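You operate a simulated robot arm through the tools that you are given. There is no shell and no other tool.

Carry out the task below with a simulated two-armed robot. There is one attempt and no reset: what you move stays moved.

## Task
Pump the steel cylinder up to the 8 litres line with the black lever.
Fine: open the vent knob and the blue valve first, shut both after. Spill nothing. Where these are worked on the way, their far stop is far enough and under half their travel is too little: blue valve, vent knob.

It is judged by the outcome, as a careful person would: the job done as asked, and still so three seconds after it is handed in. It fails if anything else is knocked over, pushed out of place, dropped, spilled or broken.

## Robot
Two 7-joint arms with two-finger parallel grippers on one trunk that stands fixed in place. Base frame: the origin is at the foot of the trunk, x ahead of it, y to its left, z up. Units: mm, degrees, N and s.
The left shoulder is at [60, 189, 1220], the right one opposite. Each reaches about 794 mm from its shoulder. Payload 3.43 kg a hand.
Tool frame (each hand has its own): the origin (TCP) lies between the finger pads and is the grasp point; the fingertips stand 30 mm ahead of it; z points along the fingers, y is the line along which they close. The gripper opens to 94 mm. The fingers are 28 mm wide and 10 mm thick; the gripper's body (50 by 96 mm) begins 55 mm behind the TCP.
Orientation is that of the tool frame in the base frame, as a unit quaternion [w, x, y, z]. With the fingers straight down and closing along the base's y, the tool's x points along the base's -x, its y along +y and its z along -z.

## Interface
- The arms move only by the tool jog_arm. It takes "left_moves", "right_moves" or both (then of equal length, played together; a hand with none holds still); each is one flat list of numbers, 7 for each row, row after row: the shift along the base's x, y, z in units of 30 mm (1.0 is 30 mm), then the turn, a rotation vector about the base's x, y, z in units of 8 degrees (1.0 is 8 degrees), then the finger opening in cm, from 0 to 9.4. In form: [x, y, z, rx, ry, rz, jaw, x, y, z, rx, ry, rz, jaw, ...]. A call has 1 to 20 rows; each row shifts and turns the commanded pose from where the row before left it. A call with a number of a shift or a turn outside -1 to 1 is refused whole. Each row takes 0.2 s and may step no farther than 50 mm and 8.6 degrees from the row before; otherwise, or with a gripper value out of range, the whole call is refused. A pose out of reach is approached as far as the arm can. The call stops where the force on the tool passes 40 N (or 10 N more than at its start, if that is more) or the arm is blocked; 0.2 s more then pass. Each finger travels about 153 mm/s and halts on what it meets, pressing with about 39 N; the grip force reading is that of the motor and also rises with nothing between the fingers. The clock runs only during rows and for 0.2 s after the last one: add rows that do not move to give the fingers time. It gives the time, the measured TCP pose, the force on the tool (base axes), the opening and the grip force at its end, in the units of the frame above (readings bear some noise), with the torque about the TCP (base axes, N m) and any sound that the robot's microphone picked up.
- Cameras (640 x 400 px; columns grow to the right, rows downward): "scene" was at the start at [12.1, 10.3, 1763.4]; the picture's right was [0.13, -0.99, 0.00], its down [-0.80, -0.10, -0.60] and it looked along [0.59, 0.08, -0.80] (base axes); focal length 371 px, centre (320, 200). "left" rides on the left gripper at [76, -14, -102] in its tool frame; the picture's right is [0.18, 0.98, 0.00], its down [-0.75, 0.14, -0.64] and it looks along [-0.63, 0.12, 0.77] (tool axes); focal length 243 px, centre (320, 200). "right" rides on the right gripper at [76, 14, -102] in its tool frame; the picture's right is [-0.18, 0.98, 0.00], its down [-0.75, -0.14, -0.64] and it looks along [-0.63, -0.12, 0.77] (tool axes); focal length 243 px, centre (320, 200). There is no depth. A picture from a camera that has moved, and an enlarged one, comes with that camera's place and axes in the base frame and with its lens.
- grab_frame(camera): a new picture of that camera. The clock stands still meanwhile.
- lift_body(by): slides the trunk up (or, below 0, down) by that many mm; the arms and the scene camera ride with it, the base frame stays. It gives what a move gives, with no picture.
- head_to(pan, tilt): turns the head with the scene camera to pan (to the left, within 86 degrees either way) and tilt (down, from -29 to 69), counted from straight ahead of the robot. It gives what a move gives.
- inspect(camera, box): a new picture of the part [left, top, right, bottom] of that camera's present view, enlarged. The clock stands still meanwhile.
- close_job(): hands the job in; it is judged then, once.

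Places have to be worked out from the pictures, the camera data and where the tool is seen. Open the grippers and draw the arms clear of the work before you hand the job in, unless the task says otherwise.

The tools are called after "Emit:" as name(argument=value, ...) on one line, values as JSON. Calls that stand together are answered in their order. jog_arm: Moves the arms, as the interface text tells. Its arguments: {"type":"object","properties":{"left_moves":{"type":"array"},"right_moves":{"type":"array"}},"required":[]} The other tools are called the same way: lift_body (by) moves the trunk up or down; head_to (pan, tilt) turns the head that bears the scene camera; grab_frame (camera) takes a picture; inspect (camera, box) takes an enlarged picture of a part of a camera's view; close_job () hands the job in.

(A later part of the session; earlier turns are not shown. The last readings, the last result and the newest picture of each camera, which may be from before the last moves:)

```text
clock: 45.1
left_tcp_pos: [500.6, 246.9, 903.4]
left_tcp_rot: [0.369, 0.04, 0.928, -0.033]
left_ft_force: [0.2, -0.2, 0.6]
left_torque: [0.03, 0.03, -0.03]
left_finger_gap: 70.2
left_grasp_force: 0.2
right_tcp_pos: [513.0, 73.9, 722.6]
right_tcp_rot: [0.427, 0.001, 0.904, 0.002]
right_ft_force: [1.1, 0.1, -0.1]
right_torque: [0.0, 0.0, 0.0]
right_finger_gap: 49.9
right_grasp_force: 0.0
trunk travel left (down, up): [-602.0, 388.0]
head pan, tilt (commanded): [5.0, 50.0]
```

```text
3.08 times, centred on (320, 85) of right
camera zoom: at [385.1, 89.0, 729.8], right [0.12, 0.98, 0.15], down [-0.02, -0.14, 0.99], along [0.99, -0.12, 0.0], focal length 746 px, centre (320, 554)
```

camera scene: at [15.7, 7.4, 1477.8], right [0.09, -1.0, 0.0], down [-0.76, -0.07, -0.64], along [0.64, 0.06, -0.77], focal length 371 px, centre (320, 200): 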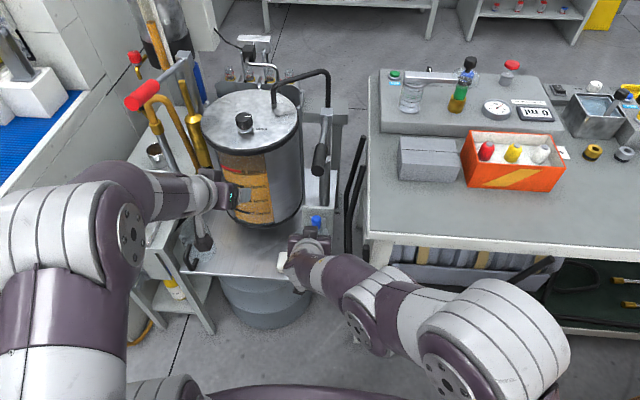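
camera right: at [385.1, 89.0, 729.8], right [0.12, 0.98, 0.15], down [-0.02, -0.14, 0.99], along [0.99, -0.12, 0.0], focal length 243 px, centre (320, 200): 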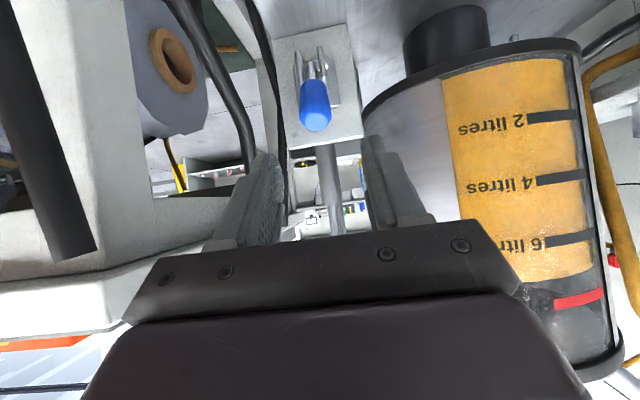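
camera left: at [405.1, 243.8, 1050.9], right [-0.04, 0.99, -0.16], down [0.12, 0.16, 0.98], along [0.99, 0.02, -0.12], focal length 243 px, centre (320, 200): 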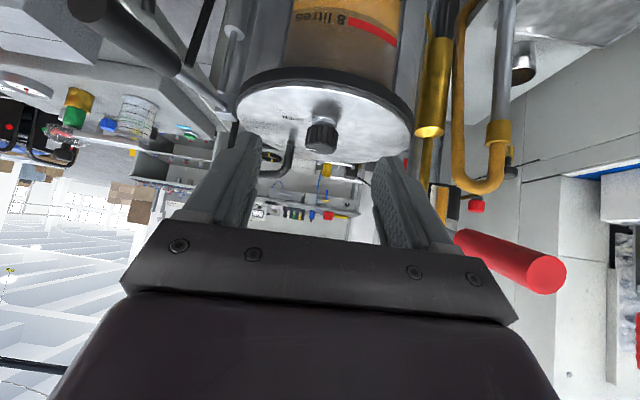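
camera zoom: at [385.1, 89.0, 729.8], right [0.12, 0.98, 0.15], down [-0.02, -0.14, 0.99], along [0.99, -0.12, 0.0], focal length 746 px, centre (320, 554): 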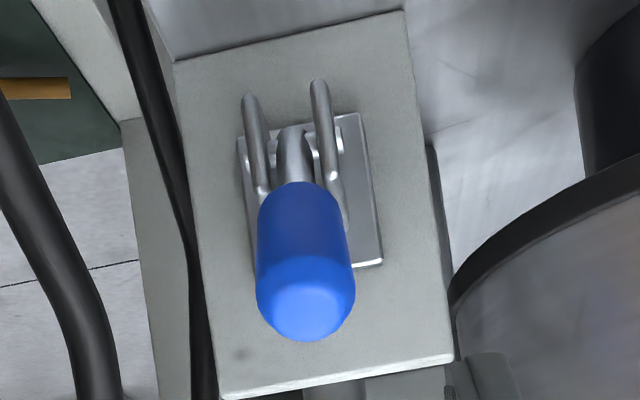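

By two-view geometry the lever rests at about 28° of lean (it started near vertical), pivot ≈ (624, 71, 597). I'm not yet sure this is the stop, so I'll regrip with a steeper hand and swing hand and lever together as a rigid body about the pivot.

Emit:
jog_arm(right_moves=[0.6, -0.05, -0.4, 0, 0.54, 0, 5, 0.6, -0.05, -0.4, 0, 0.54, 0, 5, 0.5, 0, -0.55, 0, 0, 0, 5, 0.5, 0, -0.55, 0, 0, 0, 5, 0.3, 0, -0.33, 0, 0, 0, 5])

Emit:
grab_frame(camera="right")

```text
clock: 46.3
left_tcp_pos: [500.9, 246.0, 903.5]
left_tcp_rot: [0.369, 0.039, 0.928, -0.032]
left_ft_force: [0.2, 0.5, -0.6]
left_torque: [-0.01, -0.03, -0.05]
left_finger_gap: 69.8
left_grasp_force: 0.1
right_tcp_pos: [589.5, 70.8, 655.7]
right_tcp_rot: [0.358, 0.002, 0.934, 0.002]
right_ft_force: [0.0, 0.4, -0.3]
right_torque: [0.04, 0.01, -0.03]
right_finger_gap: 50.1
right_grasp_force: 0.0
trunk travel left (down, up): [-602.0, 388.0]
head pan, tilt (commanded): [5.0, 50.0]
```

```text
taken
camera right: at [462.6, 86.9, 681.9], right [0.14, 0.98, 0.13], down [0.13, -0.15, 0.98], along [0.98, -0.12, -0.15], focal length 243 px, centre (320, 200)
```

right: 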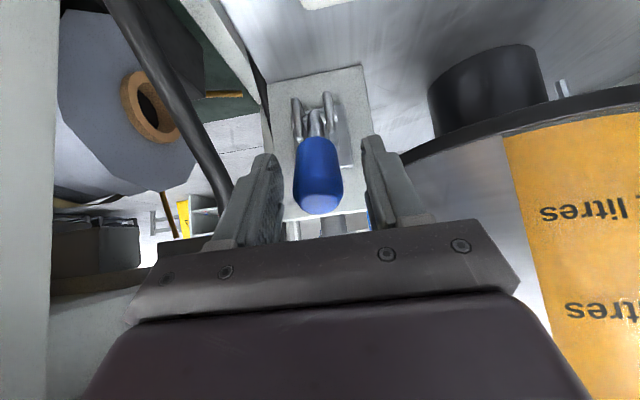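

The two views agree: cap end at (590, 71, 660), lean 28°. I go 10 mm deeper, grip, then swing 12° rigidly about the pivot and read forces.

Emit:
jog_arm(right_moves=[0.22, 0, -0.25, 0, 0, 0, 5, 0, 0, 0, 0, 0, 0, 2.2, 0, 0, 0, 0, 0, 0, 2.2, 0, 0, 0, 0, 0, 0, 2.2])

Emit:
jog_arm(right_moves=[-0.087, 0, -0.05, 0, -0.375, 0, 2.2, -0.085, 0, -0.055, 0, -0.375, 0, 2.2, -0.08, 0, -0.06, 0, -0.375, 0, 2.2, -0.078, 0, -0.063, 0, -0.375, 0, 2.2])

Emit:
grab_frame(camera="right")

```text
clock: 47.3
left_tcp_pos: [499.9, 244.8, 902.6]
left_tcp_rot: [0.369, 0.041, 0.928, -0.032]
left_ft_force: [-1.2, 0.6, -0.9]
left_torque: [-0.02, -0.01, -0.03]
left_finger_gap: 69.9
left_grasp_force: 0.0
right_tcp_pos: [595.5, 70.6, 647.5]
right_tcp_rot: [0.358, 0.003, 0.934, 0.0]
right_ft_force: [3.8, -10.8, 1.0]
right_torque: [-0.09, -0.23, -0.19]
right_finger_gap: 26.9
right_grasp_force: 45.4
trunk travel left (down, up): [-602.0, 388.0]
head pan, tilt (commanded): [5.0, 50.0]
```

```text
clock: 48.3
left_tcp_pos: [500.3, 245.7, 902.5]
left_tcp_rot: [0.37, 0.04, 0.928, -0.032]
left_ft_force: [-0.2, -0.5, -0.6]
left_torque: [-0.02, 0.0, 0.03]
left_finger_gap: 70.0
left_grasp_force: 0.1
right_tcp_pos: [585.7, 69.6, 640.8]
right_tcp_rot: [0.454, 0.002, 0.891, 0.001]
right_ft_force: [6.9, -12.2, -1.2]
right_torque: [-0.35, -0.27, -0.1]
right_finger_gap: 26.6
right_grasp_force: 44.7
trunk travel left (down, up): [-602.0, 388.0]
head pan, tilt (commanded): [5.0, 50.0]
```

```text
taken
camera right: at [456.9, 85.6, 639.8], right [0.11, 0.98, 0.15], down [-0.08, -0.15, 0.99], along [0.99, -0.12, 0.06], focal length 243 px, centre (320, 200)
```

right: 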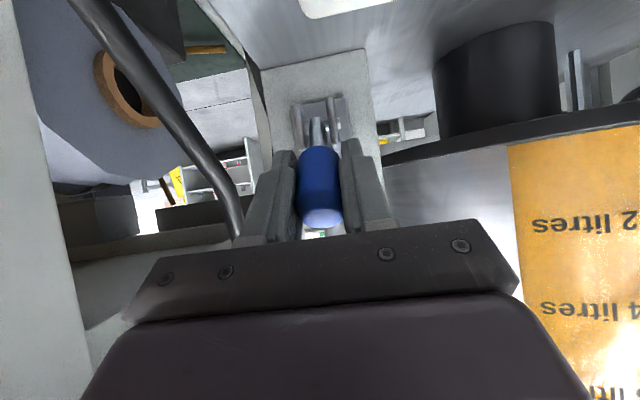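

It swings freely with small forces — so it was not at its stop. I continue the rigid swing another 18°.

Emit:
jog_arm(right_moves=[-0.075, -0.05, -0.069, 0, -0.375, 0, 2.2, -0.071, 0, -0.073, 0, -0.375, 0, 2.2, -0.067, 0, -0.076, 0, -0.375, 0, 2.2, -0.063, 0, -0.08, 0, -0.375, 0, 2.2, -0.059, 0, -0.083, 0, -0.375, 0, 2.2, -0.054, 0, -0.086, 0, -0.375, 0, 2.2])

Emit:
grab_frame(camera="right")

```text
clock: 49.7
left_tcp_pos: [501.0, 245.9, 902.1]
left_tcp_rot: [0.369, 0.04, 0.928, -0.032]
left_ft_force: [0.4, 0.3, 0.3]
left_torque: [-0.02, 0.0, -0.01]
left_finger_gap: 70.0
left_grasp_force: 0.0
right_tcp_pos: [575.2, 70.3, 626.4]
right_tcp_rot: [0.589, 0.001, 0.808, 0.002]
right_ft_force: [13.2, 4.0, -6.7]
right_torque: [-0.26, -0.11, -0.08]
right_finger_gap: 26.8
right_grasp_force: 45.2
trunk travel left (down, up): [-602.0, 388.0]
head pan, tilt (commanded): [5.0, 50.0]
```

```text
taken
camera right: at [452.8, 85.2, 586.3], right [0.06, 0.98, 0.18], down [-0.38, -0.14, 0.91], along [0.92, -0.12, 0.36], focal length 243 px, centre (320, 200)
```

right: 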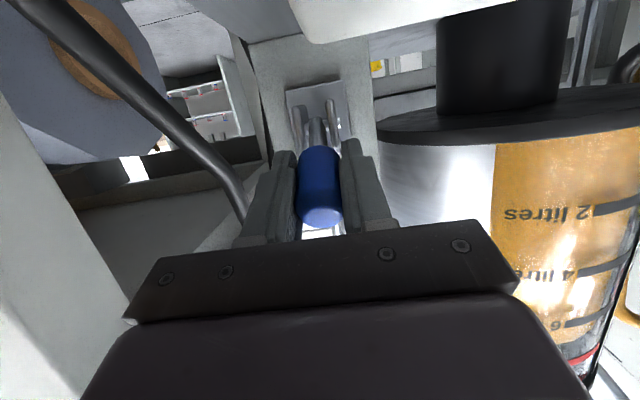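

It follows smoothly; lean is now about 58°. I open the jaws, re-pitch the hand about the cap by +25°, and regrip to continue.

Emit:
jog_arm(right_moves=[0, 0, 0, 0, 0, 0, 5, 0, 0, 0, 0, 0, 0, 5, 0, 0, 0, 0, 0.78, 0, 5, 0, 0, 0, 0, 0.78, 0, 5, 0, 0, 0, 0, 0.78, 0, 5, 0, 0, 0, 0, 0.78, 0, 5, 0, 0, 0, 0, 0, 0, 5])

Emit:
grab_frame(camera="right")

Emit:
inspect(camera="right", box=[240, 60, 400, 240])

```text
clock: 51.3
left_tcp_pos: [500.0, 246.1, 903.5]
left_tcp_rot: [0.369, 0.04, 0.928, -0.032]
left_ft_force: [0.0, 0.0, -0.4]
left_torque: [0.0, 0.01, 0.04]
left_finger_gap: 70.1
left_grasp_force: 0.0
right_tcp_pos: [574.2, 68.4, 627.7]
right_tcp_rot: [0.398, 0.001, 0.917, 0.001]
right_ft_force: [0.8, -0.5, 1.5]
right_torque: [-0.02, -0.02, 0.03]
right_finger_gap: 49.9
right_grasp_force: 0.0
trunk travel left (down, up): [-602.0, 388.0]
head pan, tilt (commanded): [5.0, 50.0]
```

```text
taken
camera right: at [446.2, 85.0, 642.3], right [0.13, 0.98, 0.14], down [0.04, -0.15, 0.99], along [0.99, -0.12, -0.06], focal length 243 px, centre (320, 200)
```

right: 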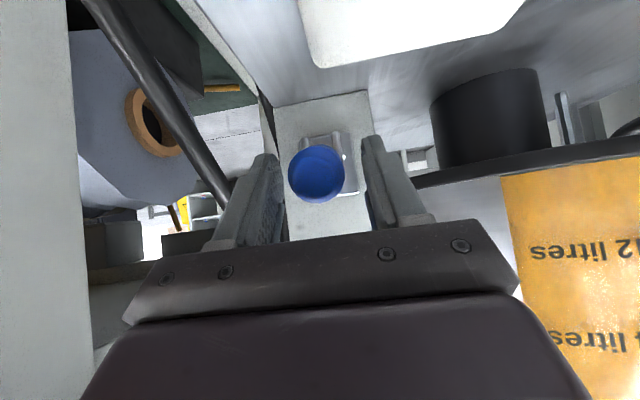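

```text
2.22 times, centred on (320, 150) of right
camera zoom: at [446.2, 85.0, 642.3], right [0.13, 0.98, 0.14], down [0.04, -0.15, 0.99], along [0.99, -0.12, -0.06], focal length 539 px, centre (320, 311)
```

zoom: 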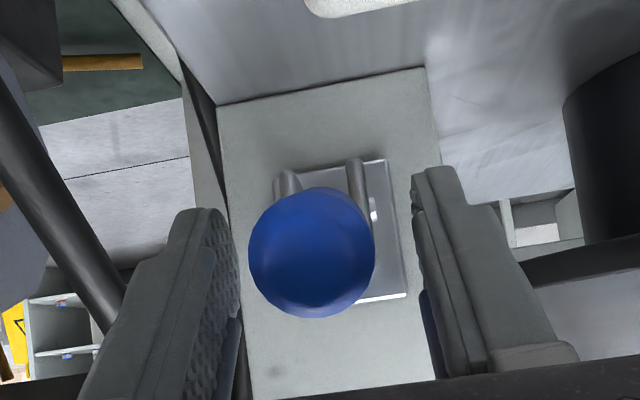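

Seen end-on, the lever leans about 69° now. I shift the grip slightly, close, and continue the swing with force monitoring.

Emit:
jog_arm(right_moves=[-0.24, 0.1, -0.19, 0, 0, 0, 5, 0, 0, 0, 0, 0, 0, 2.2, 0, 0, 0, 0, 0, 0, 2.2, 0, 0, 0, 0, 0, 0, 2.2])

Emit:
jog_arm(right_moves=[-0.041, 0, -0.101, 0, -0.375, 0, 2.2, -0.036, 0, -0.103, 0, -0.375, 0, 2.2, -0.03, 0, -0.104, 0, -0.375, 0, 2.2, -0.025, 0, -0.106, 0, -0.375, 0, 2.2, -0.019, 0, -0.107, 0, -0.375, 0, 2.2])

Emit:
grab_frame(camera="right")

```text
clock: 52.3
left_tcp_pos: [500.5, 244.8, 902.8]
left_tcp_rot: [0.369, 0.04, 0.928, -0.032]
left_ft_force: [-0.1, 0.3, -0.3]
left_torque: [0.01, 0.01, -0.01]
left_finger_gap: 70.1
left_grasp_force: 0.1
right_tcp_pos: [569.2, 70.6, 622.6]
right_tcp_rot: [0.4, 0.002, 0.917, 0.001]
right_ft_force: [4.7, -12.9, 4.9]
right_torque: [-0.13, -0.17, -0.02]
right_finger_gap: 28.9
right_grasp_force: 6.3
trunk travel left (down, up): [-602.0, 388.0]
head pan, tilt (commanded): [5.0, 50.0]
```

```text
clock: 53.3
left_tcp_pos: [498.3, 245.7, 904.7]
left_tcp_rot: [0.371, 0.041, 0.927, -0.031]
left_ft_force: [-0.1, 0.6, -0.1]
left_torque: [-0.03, -0.02, 0.01]
left_finger_gap: 70.3
left_grasp_force: 0.1
right_tcp_pos: [564.8, 70.1, 615.3]
right_tcp_rot: [0.494, 0.006, 0.87, 0.0]
right_ft_force: [-4.3, -15.8, 12.6]
right_torque: [-0.05, -0.11, -0.19]
right_finger_gap: 31.0
right_grasp_force: 8.0
trunk travel left (down, up): [-602.0, 388.0]
head pan, tilt (commanded): [5.0, 50.0]
stopped in row 5 (right hand): the force on the tool passed its limit at 42 N (the readings are from after the stop); the commanded pose is now the measured one
```

```text
taken
camera right: at [437.5, 86.9, 602.6], right [0.1, 0.98, 0.16], down [-0.17, -0.15, 0.97], along [0.98, -0.13, 0.15], focal length 243 px, centre (320, 200)
```

right: 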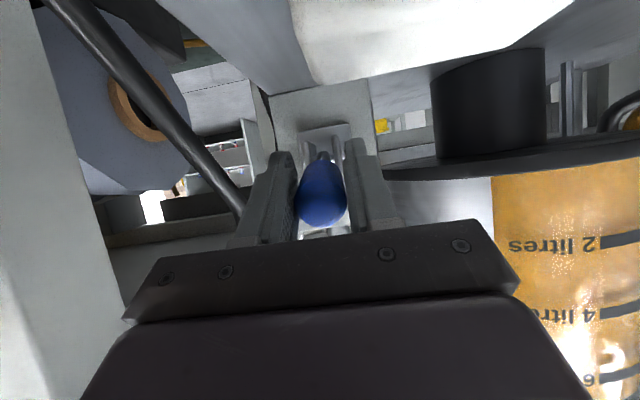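

The fingertips clamped onto the clevis bars (gap 31 mm), which caused the block. I open, back off, and measure the lever again.

Emit:
jog_arm(right_moves=[0, 0, 0, 0, 0, 0, 5, 0, 0, 0, 0, 0, 0, 5, -0.5, 0.05, 0.25, 0, 0, 0, 5, -0.5, 0, 0.25, 0, 0, 0, 5, -0.5, 0, 0.5, 0, 0.6, 0, 5, 0, 0, 0.7, 0, 0.6, 0, 5, 0, 0, 0.7, 0, 0.6, 0, 5])

Emit:
grab_frame(camera="right")

Emit:
inspect(camera="right", box=[260, 40, 380, 180])

Emit:
inspect(camera="scene", box=[270, 190, 360, 300])

```text
clock: 54.9
left_tcp_pos: [500.7, 245.5, 903.3]
left_tcp_rot: [0.37, 0.04, 0.927, -0.032]
left_ft_force: [-0.4, 0.1, 0.7]
left_torque: [0.0, -0.02, 0.04]
left_finger_gap: 70.2
left_grasp_force: 0.1
right_tcp_pos: [521.1, 73.7, 687.2]
right_tcp_rot: [0.379, 0.003, 0.925, 0.002]
right_ft_force: [0.1, 0.3, 1.2]
right_torque: [0.02, 0.03, -0.02]
right_finger_gap: 50.1
right_grasp_force: 0.0
trunk travel left (down, up): [-602.0, 388.0]
head pan, tilt (commanded): [5.0, 50.0]
```

```text
taken
camera right: at [394.2, 89.1, 706.5], right [0.14, 0.98, 0.13], down [0.09, -0.15, 0.99], along [0.99, -0.12, -0.1], focal length 243 px, centre (320, 200)
```

right: 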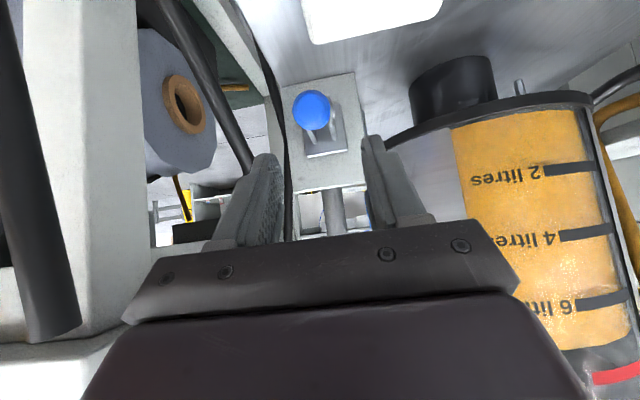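

```text
2.86 times, centred on (320, 110) of right
camera zoom: at [394.2, 89.1, 706.5], right [0.14, 0.98, 0.13], down [0.09, -0.15, 0.99], along [0.99, -0.12, -0.1], focal length 693 px, centre (320, 457)
```

zoom: 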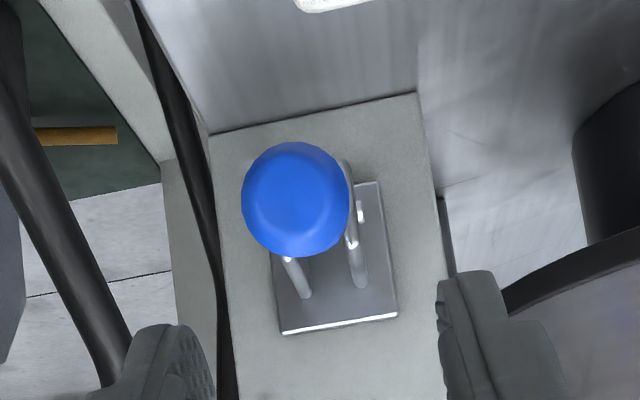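

```text
3.64 times, centred on (315, 245) of scene
camera zoom: at [15.2, 7.5, 1477.7], right [0.09, -1.0, 0.0], down [-0.76, -0.07, -0.64], along [0.64, 0.06, -0.77], focal length 1348 px, centre (338, 36)
```

zoom: 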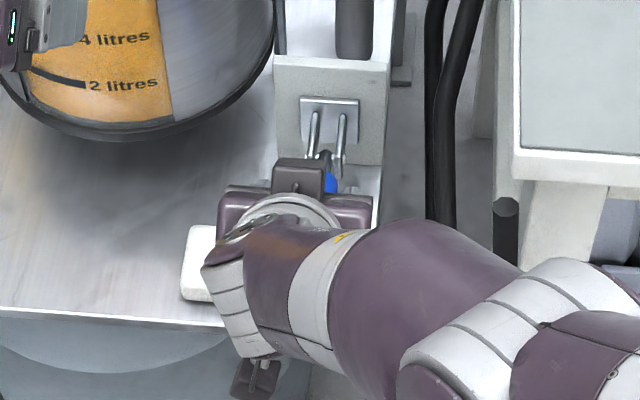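

The lever still leans about 67°, seen end-on. Now I close the jaws and press it down from above with the fingertips to find its far stop.

Emit:
jog_arm(right_moves=[0.5, -0.04, 0, 0, 0, 0, 0, 0.5, -0.04, 0, 0, 0, 0, 0, 0, 0, -0.3, 0, 0, 0, 0, 0, 0, -0.3, 0, 0, 0, 0, 0, 0, -0.15, 0, 0, 0, 0, 0, 0, -0.15, 0, 0, 0, 0, 0, 0, -0.15, 0, 0, 0, 0])

Emit:
grab_frame(camera="right")

```text
clock: 56.5
left_tcp_pos: [494.5, 245.4, 905.7]
left_tcp_rot: [0.373, 0.041, 0.926, -0.032]
left_ft_force: [-0.9, 1.2, -0.8]
left_torque: [0.0, -0.02, 0.02]
left_finger_gap: 70.0
left_grasp_force: 0.1
right_tcp_pos: [550.0, 71.9, 665.1]
right_tcp_rot: [0.387, 0.005, 0.922, 0.002]
right_ft_force: [-26.3, -12.2, 31.5]
right_torque: [-0.49, 0.46, -0.02]
right_finger_gap: 0.0
right_grasp_force: 32.6
trunk travel left (down, up): [-602.0, 388.0]
head pan, tilt (commanded): [5.0, 50.0]
stopped in row 7 (right hand): the force on the tool passed its limit at 45 N (the readings are from after the stop); the commanded pose is now the measured one
```

```text
taken
camera right: at [423.6, 87.1, 682.7], right [0.14, 0.98, 0.14], down [0.07, -0.15, 0.99], along [0.99, -0.12, -0.09], focal length 243 px, centre (320, 200)
```

right: 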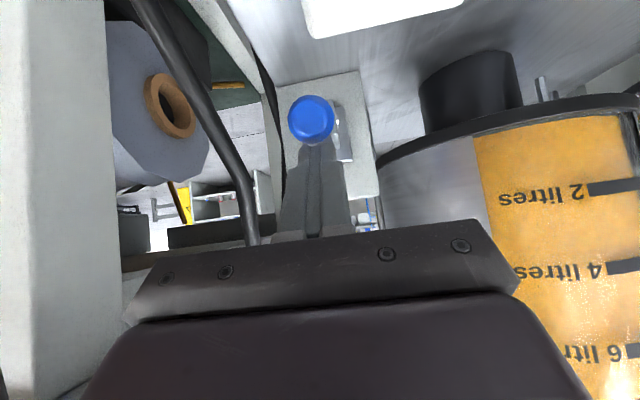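

At 45 N (about 1 N·m) it no longer moves, whereas earlier it swung with almost no effort, so the far stop is at about 68° and the blue valve is open. I withdraw the right hand back and up, clear of the lever.

Emit:
jog_arm(right_moves=[-0.7, 0, 0.7, 0, 0, 0, 0, -0.7, 0, 0.7, 0, 0, 0, 0, -0.7, 0, 0.7, 0, 0, 0, 0, -0.5, 0, 0.7, 0, 0, 0, 0])

Emit:
inspect(camera="right", box=[260, 40, 400, 180])

Emit:
grab_frame(camera="right")

```text
clock: 57.5
left_tcp_pos: [499.2, 246.2, 902.3]
left_tcp_rot: [0.371, 0.04, 0.927, -0.032]
left_ft_force: [-0.3, 0.6, 0.0]
left_torque: [0.02, 0.0, 0.0]
left_finger_gap: 69.9
left_grasp_force: 0.1
right_tcp_pos: [476.5, 71.1, 744.2]
right_tcp_rot: [0.384, 0.003, 0.923, 0.002]
right_ft_force: [0.2, 0.4, -1.0]
right_torque: [0.03, 0.0, 0.04]
right_finger_gap: 0.2
right_grasp_force: 33.4
trunk travel left (down, up): [-602.0, 388.0]
head pan, tilt (commanded): [5.0, 50.0]
```

```text
2.86 times, centred on (330, 110) of right
camera zoom: at [348.3, 86.2, 761.9], right [0.14, 0.98, 0.14], down [0.08, -0.15, 0.99], along [0.99, -0.12, -0.09], focal length 693 px, centre (291, 457)
```

zoom: 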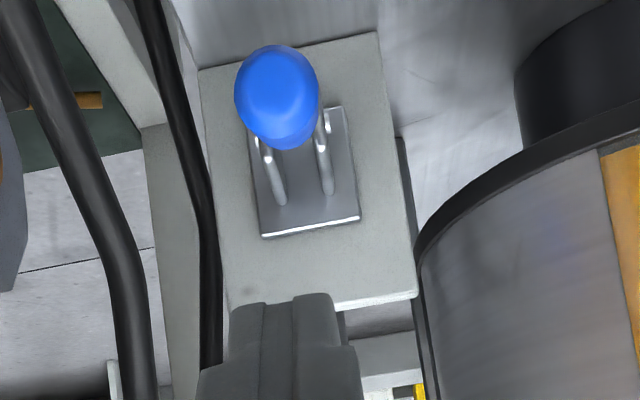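

```text
taken
camera right: at [348.3, 86.2, 761.9], right [0.14, 0.98, 0.14], down [0.08, -0.15, 0.99], along [0.99, -0.12, -0.09], focal length 243 px, centre (320, 200)
```

right: 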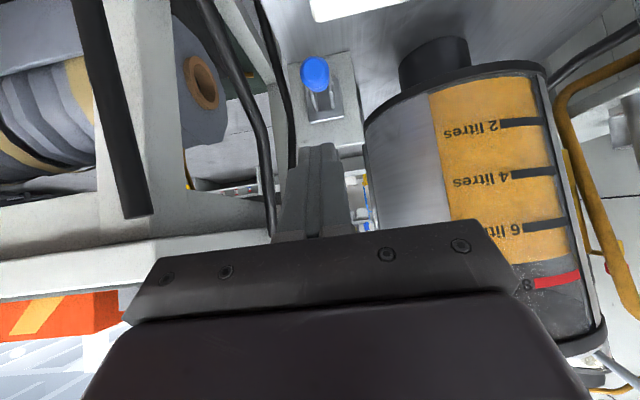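

The valve lever stays at its open stop (~67° forward). I raise the trunk 150 mm for the pump lever work, with the right hand still in front of the lever end.

Emit:
lift_body(by=150)

Emit:
jog_arm(right_moves=[0, -0.1, 0.9, 0, 0, 0, 6, 0, -0.1, 0.9, 0, 0, 0, 6, 0, -0.1, 0.8, 0, 0, 0, 6, 0.9, -0.03, 0, 0, 0, 0, 6, 0.9, 0, 0, 0, 0, 0, 6])

Emit:
grab_frame(camera="right")

Emit:
grab_frame(camera="scene")

```text
clock: 59.2
left_tcp_pos: [500.3, 245.4, 1053.1]
left_tcp_rot: [0.37, 0.04, 0.928, -0.032]
left_ft_force: [0.9, -0.2, 1.7]
left_torque: [-0.02, 0.01, 0.0]
left_finger_gap: 69.9
left_grasp_force: 0.0
right_tcp_pos: [477.5, 69.8, 892.5]
right_tcp_rot: [0.384, 0.004, 0.923, 0.002]
right_ft_force: [-0.7, -0.2, 0.1]
right_torque: [0.02, 0.01, 0.0]
right_finger_gap: 0.1
right_grasp_force: 32.9
trunk travel left (down, up): [-752.0, 238.0]
head pan, tilt (commanded): [5.0, 50.0]
```

```text
clock: 60.4
left_tcp_pos: [501.3, 245.6, 1052.4]
left_tcp_rot: [0.369, 0.04, 0.928, -0.033]
left_ft_force: [-0.2, -0.2, 0.6]
left_torque: [0.02, 0.0, 0.01]
left_finger_gap: 70.0
left_grasp_force: 0.1
right_tcp_pos: [531.4, 60.8, 971.4]
right_tcp_rot: [0.383, 0.004, 0.924, 0.002]
right_ft_force: [0.6, 0.2, -0.4]
right_torque: [0.02, 0.03, 0.02]
right_finger_gap: 59.7
right_grasp_force: 0.1
trunk travel left (down, up): [-752.0, 238.0]
head pan, tilt (commanded): [5.0, 50.0]
```

```text
taken
camera right: at [403.9, 76.8, 989.8], right [0.14, 0.98, 0.14], down [0.08, -0.15, 0.99], along [0.99, -0.12, -0.1], focal length 243 px, centre (320, 200)
```

right: 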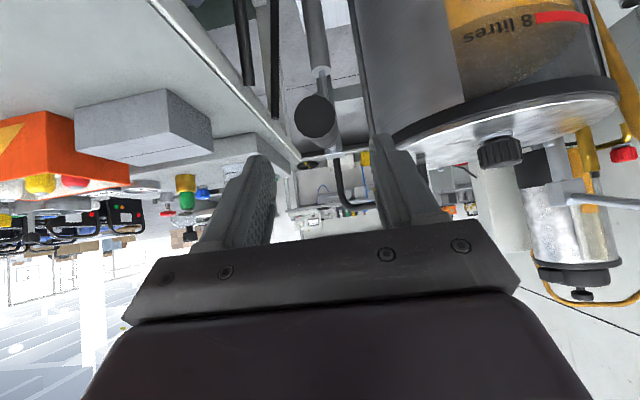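

```text
taken
camera scene: at [16.6, 7.8, 1627.8], right [0.09, -1.0, 0.0], down [-0.76, -0.07, -0.64], along [0.64, 0.06, -0.77], focal length 371 px, centre (320, 200)
```

scene: 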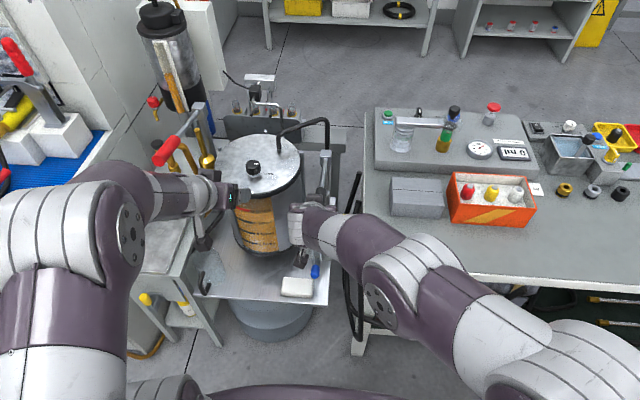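

The lever end shows exactly at (564, 62, 917) as judged. I advance diagonally so the pads straddle the black grip at about x 597, then close.

Emit:
jog_arm(right_moves=[0.73, 0.02, -0.66, 0, 0, 0, 6, 0.73, 0.02, -0.66, 0, 0, 0, 6, 0.73, 0.01, -0.66, 0, 0, 0, 6, 0, 0, 0, 0, 0, 0, 6])

Emit:
grab_frame(camera="right")

Emit:
inspect(camera="scene", box=[270, 130, 370, 290])

```text
clock: 61.4
left_tcp_pos: [500.4, 246.0, 1053.5]
left_tcp_rot: [0.37, 0.039, 0.928, -0.031]
left_ft_force: [-0.5, 0.2, -0.2]
left_torque: [0.0, -0.02, 0.01]
left_finger_gap: 70.0
left_grasp_force: 0.0
right_tcp_pos: [597.5, 63.0, 911.9]
right_tcp_rot: [0.384, 0.003, 0.923, 0.003]
right_ft_force: [0.2, -0.2, -0.1]
right_torque: [0.02, 0.0, -0.01]
right_finger_gap: 60.1
right_grasp_force: 0.1
trunk travel left (down, up): [-752.0, 238.0]
head pan, tilt (commanded): [5.0, 50.0]
```

```text
taken
camera right: at [470.5, 78.8, 931.3], right [0.14, 0.98, 0.14], down [0.08, -0.15, 0.99], along [0.99, -0.12, -0.09], focal length 243 px, centre (320, 200)
```

right: 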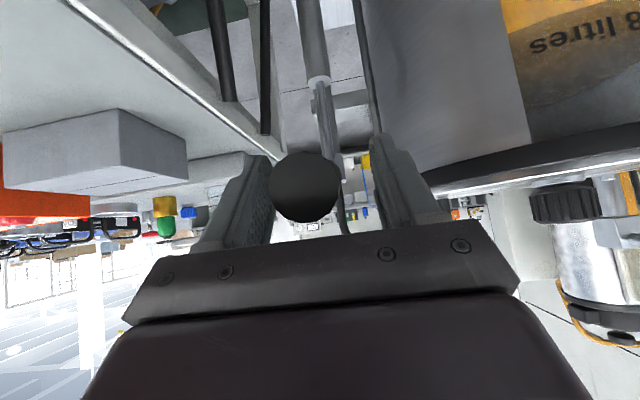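

```text
2.50 times, centred on (320, 210) of scene
camera zoom: at [15.0, 7.6, 1627.8], right [0.09, -1.0, 0.0], down [-0.76, -0.07, -0.64], along [0.64, 0.06, -0.77], focal length 926 px, centre (320, 175)
```

zoom: 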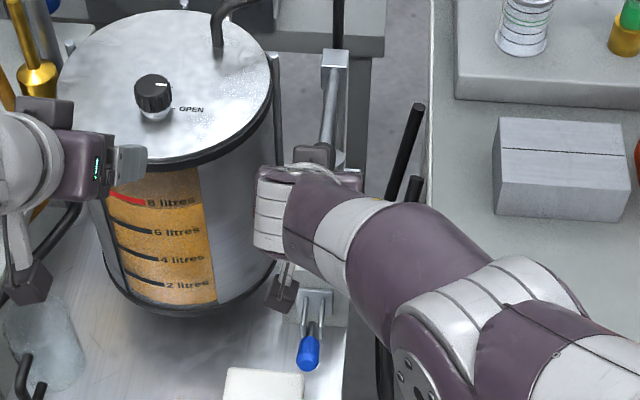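

The grip lies between the pads. I close on it and read the force.

Emit:
jog_arm(right_moves=[0, 0, 0, 0, 0, 0, 2, 0, 0, 0, 0, 0, 0, 2, 0, 0, 0, 0, 0, 0, 2, 0, 0, 0, 0, 0, 0, 2])

Emit:
grab_frame(camera="right")

```text
clock: 62.4
left_tcp_pos: [500.6, 243.3, 1052.5]
left_tcp_rot: [0.369, 0.04, 0.928, -0.03]
left_ft_force: [-0.1, 0.0, 0.6]
left_torque: [-0.01, 0.02, -0.03]
left_finger_gap: 70.1
left_grasp_force: 0.0
right_tcp_pos: [596.7, 59.8, 911.5]
right_tcp_rot: [0.383, 0.005, 0.924, 0.001]
right_ft_force: [-1.2, -18.1, -1.3]
right_torque: [-0.1, 0.54, 0.2]
right_finger_gap: 32.5
right_grasp_force: 45.3
trunk travel left (down, up): [-752.0, 238.0]
head pan, tilt (commanded): [5.0, 50.0]
```

```text
taken
camera right: at [470.4, 75.9, 930.8], right [0.14, 0.98, 0.14], down [0.08, -0.15, 0.99], along [0.99, -0.13, -0.1], focal length 243 px, centre (320, 200)
```

right: 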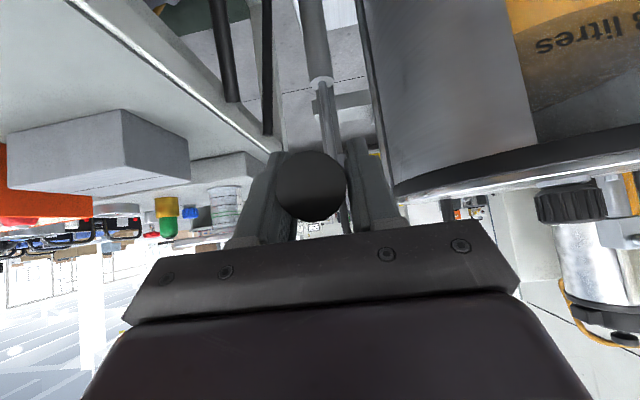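

The grip closed at 32.5 mm. I relieve the sideways load and begin a gentle down-stroke of 6°, turning the hand with the lever about its pivot.

Emit:
jog_arm(right_moves=[0, -0.1, 0, 0, 0, 0, 2, -0.043, 0, -0.247, 0, -0.25, 0, 2, -0.034, 0, -0.248, 0, -0.25, 0, 2, -0.025, 0, -0.249, 0, -0.25, 0, 2])

Emit:
inspect(camera="scene", box=[220, 130, 370, 290])

```text
clock: 63.4
left_tcp_pos: [499.2, 246.0, 1053.8]
left_tcp_rot: [0.37, 0.041, 0.928, -0.032]
left_ft_force: [-0.2, -0.2, 0.2]
left_torque: [0.02, 0.05, 0.03]
left_finger_gap: 69.9
left_grasp_force: 0.1
right_tcp_pos: [593.0, 59.2, 889.3]
right_tcp_rot: [0.433, 0.003, 0.902, 0.003]
right_ft_force: [-5.1, -0.8, 2.3]
right_torque: [-0.01, -0.04, -0.06]
right_finger_gap: 32.5
right_grasp_force: 45.3
trunk travel left (down, up): [-752.0, 238.0]
head pan, tilt (commanded): [5.0, 50.0]
```

```text
2.50 times, centred on (295, 210) of scene
camera zoom: at [14.4, 7.4, 1627.9], right [0.09, -1.0, 0.0], down [-0.76, -0.07, -0.64], along [0.64, 0.06, -0.77], focal length 926 px, centre (382, 175)
```

zoom: 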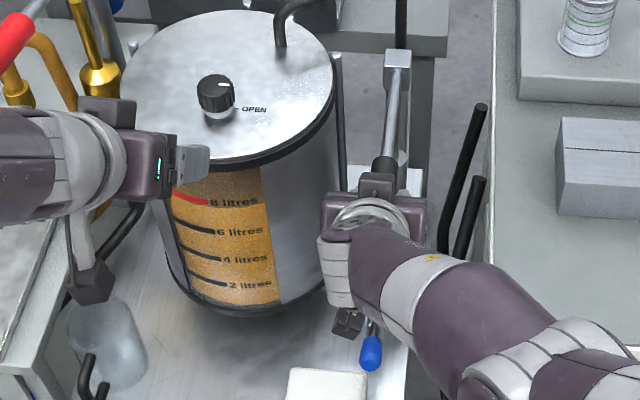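

The lever goes down easily. I check the window level now.

Emit:
inspect(camera="scene", box=[250, 190, 310, 260])

Emit:
inspect(camera="right", box=[480, 0, 640, 160])

Emit:
grab_frame(camera="left")

```text
5.71 times, centred on (280, 225) of scene
camera zoom: at [14.4, 7.4, 1627.9], right [0.09, -1.0, 0.0], down [-0.76, -0.07, -0.64], along [0.64, 0.06, -0.77], focal length 2118 px, centre (549, 57)
```

zoom: 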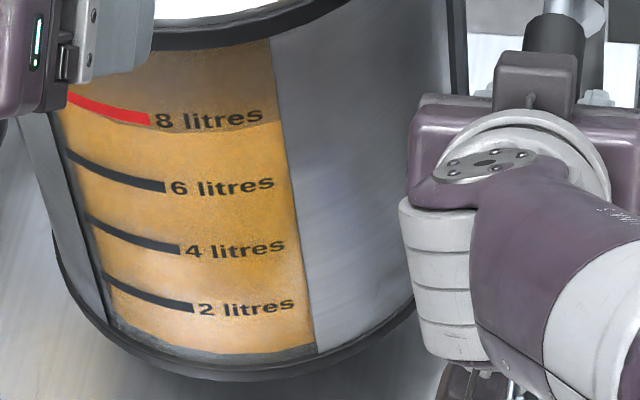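

```text
2.50 times, centred on (560, 80) of right
camera zoom: at [465.2, 75.5, 894.9], right [0.12, 0.98, 0.15], down [-0.03, -0.15, 0.99], along [0.99, -0.12, 0.01], focal length 606 px, centre (-280, 500)
```

zoom: 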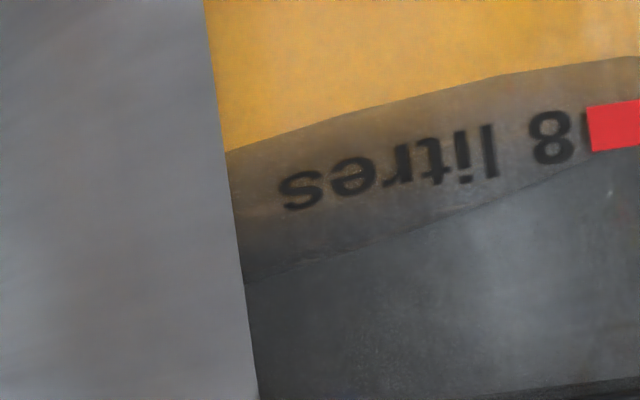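

```text
taken
camera left: at [373.6, 243.8, 1076.1], right [-0.04, 0.99, -0.16], down [0.12, 0.16, 0.98], along [0.99, 0.02, -0.12], focal length 243 px, centre (320, 200)
```

left: 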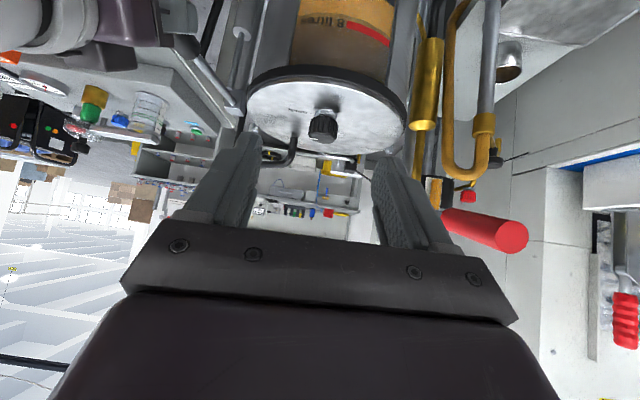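

Close up, the liquid edge at the glass is still clearly below the red line. I continue the down-stroke another 8° watching force.

Emit:
jog_arm(right_moves=[-0.017, 0, -0.25, 0, -0.25, 0, 2, -0.008, 0, -0.25, 0, -0.25, 0, 2, 0, 0, -0.25, 0, -0.25, 0, 2, 0.009, 0, -0.25, 0, -0.25, 0, 2])

Emit:
grab_frame(camera="right")

Emit:
inspect(camera="right", box=[480, 0, 640, 220])

```text
clock: 64.4
left_tcp_pos: [499.4, 246.7, 1053.1]
left_tcp_rot: [0.37, 0.041, 0.927, -0.033]
left_ft_force: [0.5, -0.1, 1.2]
left_torque: [0.0, 0.0, 0.01]
left_finger_gap: 69.9
left_grasp_force: 0.0
right_tcp_pos: [591.5, 59.5, 857.9]
right_tcp_rot: [0.493, 0.003, 0.87, 0.002]
right_ft_force: [-4.2, 3.5, -1.3]
right_torque: [-0.09, 0.82, -0.01]
right_finger_gap: 32.7
right_grasp_force: 44.1
trunk travel left (down, up): [-752.0, 238.0]
head pan, tilt (commanded): [5.0, 50.0]
```

```text
taken
camera right: at [463.9, 75.6, 846.1], right [0.1, 0.98, 0.17], down [-0.16, -0.15, 0.98], along [0.98, -0.12, 0.15], focal length 243 px, centre (320, 200)
```

right: 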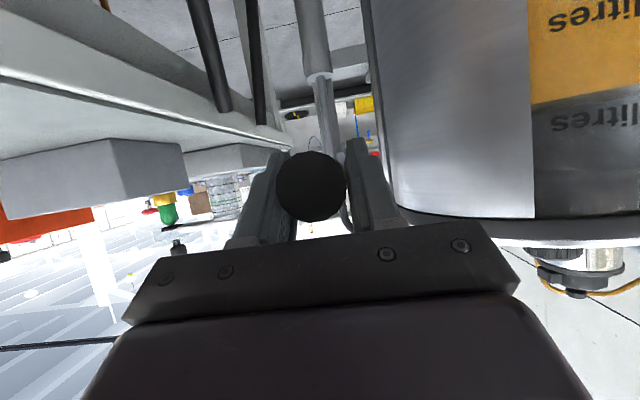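

```text
1.82 times, centred on (560, 110) of right
camera zoom: at [463.9, 75.6, 846.1], right [0.1, 0.98, 0.17], down [-0.16, -0.15, 0.98], along [0.98, -0.12, 0.15], focal length 441 px, centre (-116, 364)
```

zoom: 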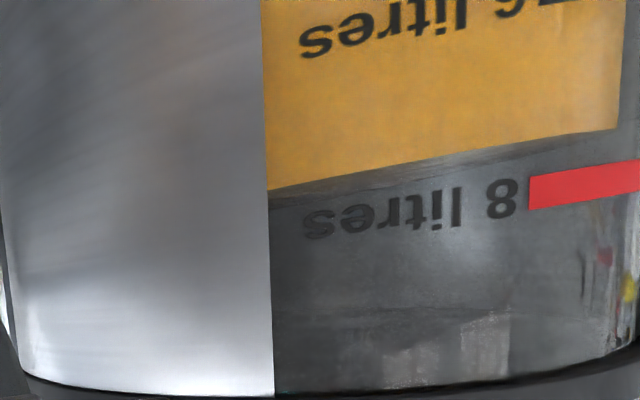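

The level is now about 7.5 L (up from 7.2), so the down-stroke delivers. I go a further 4° and re-measure.

Emit:
jog_arm(right_moves=[0.02, 0, -0.252, 0, -0.25, 0, 2, 0.028, 0, -0.251, 0, -0.25, 0, 2])

Emit:
inspect(camera="right", box=[480, 0, 640, 220])

Emit:
inspect(camera="scene", box=[250, 190, 310, 260])

```text
clock: 65.0
left_tcp_pos: [498.1, 246.7, 1054.0]
left_tcp_rot: [0.371, 0.04, 0.927, -0.032]
left_ft_force: [-0.1, -0.4, -0.5]
left_torque: [0.01, 0.0, -0.03]
left_finger_gap: 69.7
left_grasp_force: 0.1
right_tcp_pos: [593.9, 59.3, 844.1]
right_tcp_rot: [0.524, 0.003, 0.852, 0.002]
right_ft_force: [-12.3, 3.2, -2.7]
right_torque: [-0.1, 1.04, 0.03]
right_finger_gap: 33.0
right_grasp_force: 44.3
trunk travel left (down, up): [-752.0, 238.0]
head pan, tilt (commanded): [5.0, 50.0]
```

```text
1.82 times, centred on (560, 110) of right
camera zoom: at [465.8, 75.5, 822.0], right [0.09, 0.98, 0.17], down [-0.23, -0.15, 0.96], along [0.97, -0.12, 0.22], focal length 441 px, centre (-116, 364)
```

zoom: 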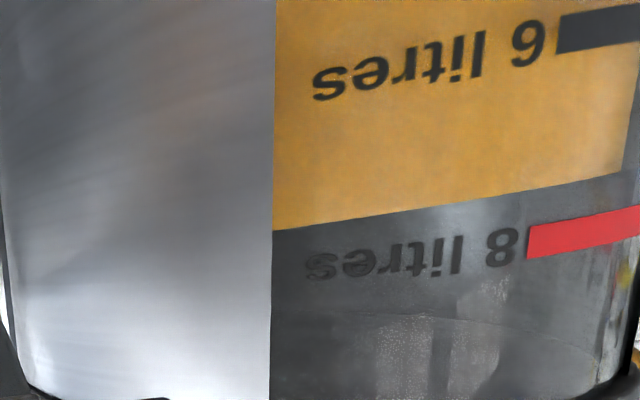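

```text
5.71 times, centred on (280, 225) of scene
camera zoom: at [13.9, 8.5, 1627.8], right [0.09, -1.0, 0.0], down [-0.76, -0.07, -0.64], along [0.64, 0.06, -0.77], focal length 2118 px, centre (549, 57)
```

zoom: 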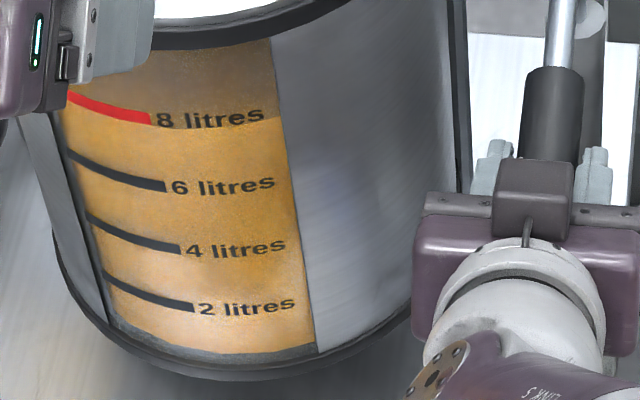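

Level is about 7.45 L and rising gradually. The lever still moves freely, so I continue down a little more with slightly less hand rotation and relieve the pull.

Emit:
jog_arm(right_moves=[-0.02, 0, -0.25, 0, -0.2, 0, 2, 0.02, 0, -0.25, 0, -0.2, 0, 2])

Emit:
inspect(camera="right", box=[480, 0, 640, 220])

Emit:
inspect(camera="scene", box=[250, 190, 310, 260])

```text
clock: 65.6
left_tcp_pos: [499.1, 246.6, 1052.5]
left_tcp_rot: [0.37, 0.04, 0.928, -0.033]
left_ft_force: [-0.2, 0.9, 0.7]
left_torque: [-0.01, 0.02, 0.0]
left_finger_gap: 70.0
left_grasp_force: 0.0
right_tcp_pos: [594.4, 59.2, 830.3]
right_tcp_rot: [0.548, 0.004, 0.836, 0.002]
right_ft_force: [-9.0, 5.9, -0.7]
right_torque: [-0.12, 0.47, -0.11]
right_finger_gap: 32.7
right_grasp_force: 44.7
trunk travel left (down, up): [-752.0, 238.0]
head pan, tilt (commanded): [5.0, 50.0]
```

```text
1.82 times, centred on (560, 110) of right
camera zoom: at [468.6, 75.6, 801.6], right [0.08, 0.98, 0.18], down [-0.29, -0.15, 0.95], along [0.95, -0.12, 0.27], focal length 441 px, centre (-116, 364)
```

zoom: 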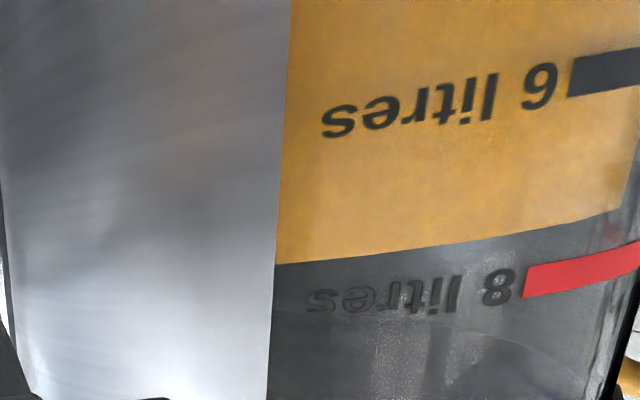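

```text
5.71 times, centred on (280, 225) of scene
camera zoom: at [14.2, 8.8, 1627.9], right [0.09, -1.0, 0.0], down [-0.76, -0.07, -0.64], along [0.64, 0.06, -0.77], focal length 2118 px, centre (549, 57)
```

zoom: 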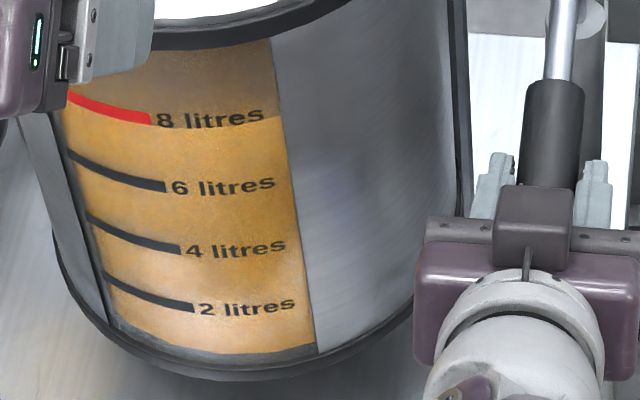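

The lever keeps going down freely. I continue toward its lower stop while watching force and level.

Emit:
jog_arm(right_moves=[0.03, 0, -0.25, 0, -0.22, 0, 2, 0.04, 0, -0.25, 0, -0.22, 0, 2, 0.05, 0, -0.25, 0, -0.22, 0, 2])

Emit:
inspect(camera="right", box=[480, 0, 640, 220])

Emit:
inspect(camera="scene", box=[250, 190, 310, 260])

```text
clock: 66.4
left_tcp_pos: [500.0, 247.1, 1053.2]
left_tcp_rot: [0.371, 0.039, 0.927, -0.032]
left_ft_force: [0.0, -0.3, -0.3]
left_torque: [0.03, -0.01, 0.02]
left_finger_gap: 70.0
left_grasp_force: 0.0
right_tcp_pos: [597.7, 59.4, 807.9]
right_tcp_rot: [0.586, 0.003, 0.81, 0.003]
right_ft_force: [-2.4, 6.4, 3.3]
right_torque: [-0.11, -0.18, -0.04]
right_finger_gap: 32.5
right_grasp_force: 45.6
trunk travel left (down, up): [-752.0, 238.0]
head pan, tilt (commanded): [5.0, 50.0]
```

```text
1.82 times, centred on (560, 110) of right
camera zoom: at [475.6, 75.7, 768.4], right [0.06, 0.98, 0.18], down [-0.38, -0.15, 0.91], along [0.92, -0.12, 0.36], focal length 441 px, centre (-116, 364)
```

zoom: 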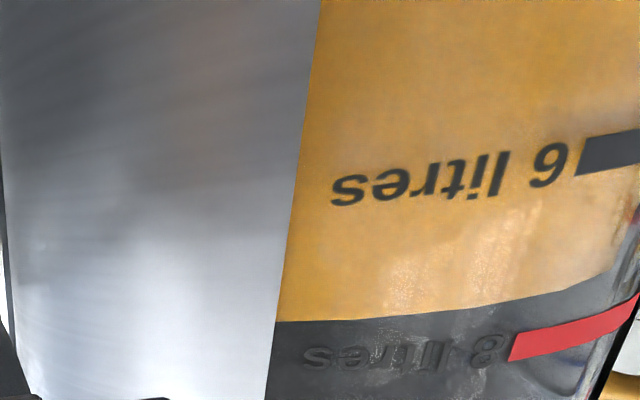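

```text
5.71 times, centred on (280, 225) of scene
camera zoom: at [14.6, 8.9, 1627.9], right [0.09, -1.0, 0.0], down [-0.76, -0.07, -0.64], along [0.64, 0.06, -0.77], focal length 2118 px, centre (549, 57)
```

zoom: 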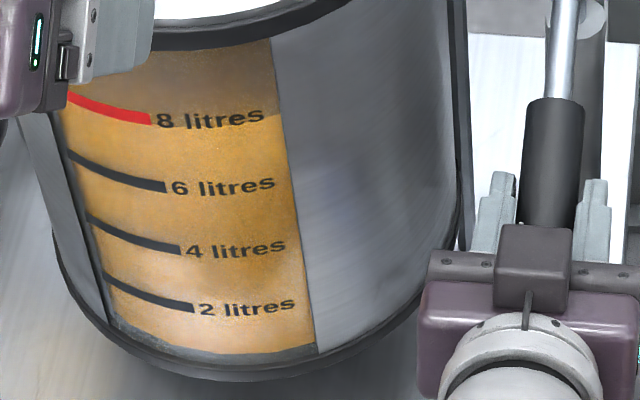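

The level creeps up slowly while the lever is still free. I keep going down to find its lower stop.

Emit:
jog_arm(right_moves=[0.06, 0, -0.25, 0, -0.24, 0, 2, 0.07, 0, -0.25, 0, -0.24, 0, 2, 0.08, 0, -0.25, 0, -0.24, 0, 2])

Emit:
inspect(camera="scene", box=[250, 190, 310, 260])

Emit:
grab_frame(camera="scene")

```text
clock: 67.2
left_tcp_pos: [496.9, 244.1, 1055.0]
left_tcp_rot: [0.372, 0.04, 0.927, -0.031]
left_ft_force: [0.4, 0.0, 0.3]
left_torque: [-0.01, 0.0, 0.03]
left_finger_gap: 69.9
left_grasp_force: 0.0
right_tcp_pos: [601.6, 60.0, 794.8]
right_tcp_rot: [0.628, 0.003, 0.778, 0.005]
right_ft_force: [-23.2, -6.3, 17.2]
right_torque: [-0.23, -0.47, 0.37]
right_finger_gap: 32.8
right_grasp_force: 45.4
trunk travel left (down, up): [-752.0, 238.0]
head pan, tilt (commanded): [5.0, 50.0]
stopped in row 3 (right hand): the force on the tool passed its limit at 42 N (the readings are from after the stop); the commanded pose is now the measured one
```

```text
5.71 times, centred on (280, 225) of scene
camera zoom: at [8.1, 5.6, 1627.6], right [0.09, -1.0, 0.0], down [-0.76, -0.07, -0.65], along [0.64, 0.06, -0.76], focal length 2118 px, centre (549, 57)
```

zoom: 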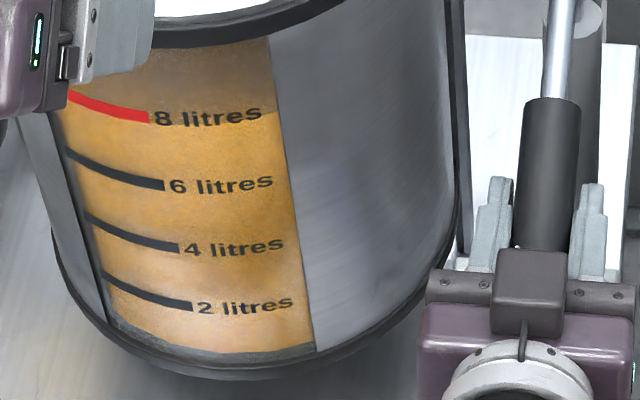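

```text
taken
camera scene: at [8.1, 5.6, 1627.6], right [0.09, -1.0, 0.0], down [-0.76, -0.07, -0.65], along [0.64, 0.06, -0.76], focal length 371 px, centre (320, 200)
```

scene: 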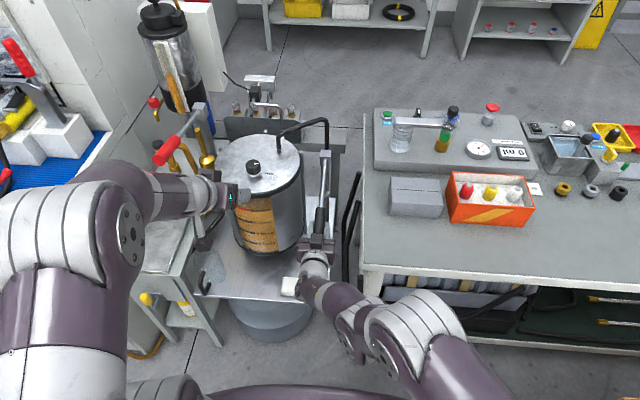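

The lever's lower stop is at about z 795 (force 42 N). The fixed scene view shows the level has risen to just under the red line's apparent height, but it suffers parallax from above. I lower the left hand so its camera looks level at the 8-litre mark.

Emit:
jog_arm(left_moves=[-0.4, 0, -1, 0, 0, 0, 7, -0.4, 0, -1, 0, 0, 0, 7, -0.4, 0, -1, 0, 0, 0, 7, -0.4, 0, -1, 0, 0, 0, 7, -0.3, 0, -1, 0, 0, 0, 7])

Emit:
grab_frame(camera="left")

Emit:
grab_frame(camera="scene")

```text
clock: 68.4
left_tcp_pos: [440.8, 246.2, 904.9]
left_tcp_rot: [0.372, 0.04, 0.927, -0.031]
left_ft_force: [0.0, -0.7, -0.2]
left_torque: [0.01, 0.01, 0.02]
left_finger_gap: 69.9
left_grasp_force: 0.1
right_tcp_pos: [601.8, 59.1, 794.9]
right_tcp_rot: [0.627, 0.005, 0.779, 0.004]
right_ft_force: [-22.3, -8.8, 20.0]
right_torque: [-0.11, -0.62, 0.31]
right_finger_gap: 32.8
right_grasp_force: 45.4
trunk travel left (down, up): [-752.0, 238.0]
head pan, tilt (commanded): [5.0, 50.0]
```

```text
taken
camera left: at [314.5, 243.7, 926.4], right [-0.04, 0.99, -0.15], down [0.11, 0.16, 0.98], along [0.99, 0.02, -0.12], focal length 243 px, centre (320, 200)
```

left: 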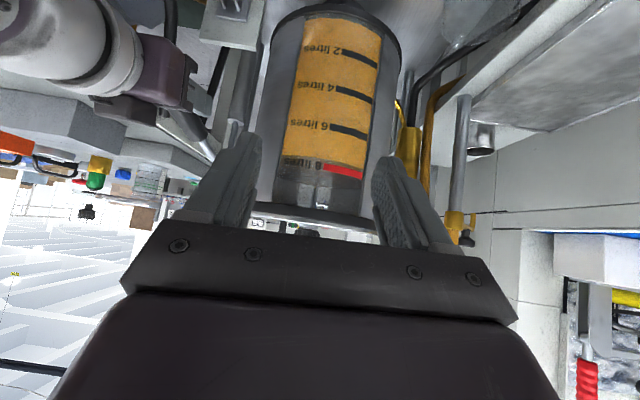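

```text
taken
camera scene: at [8.0, 5.8, 1628.0], right [0.09, -1.0, 0.0], down [-0.76, -0.07, -0.65], along [0.64, 0.06, -0.76], focal length 371 px, centre (320, 200)
```

scene: 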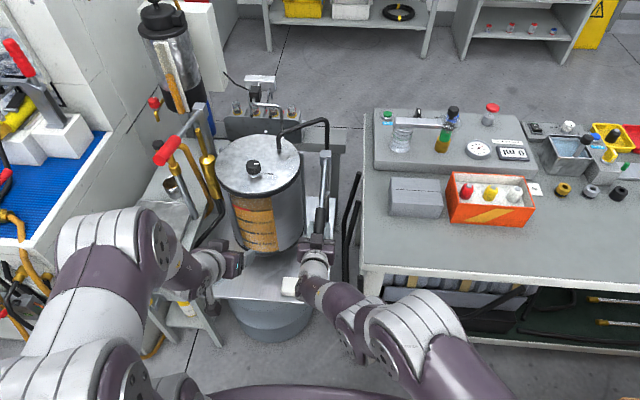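

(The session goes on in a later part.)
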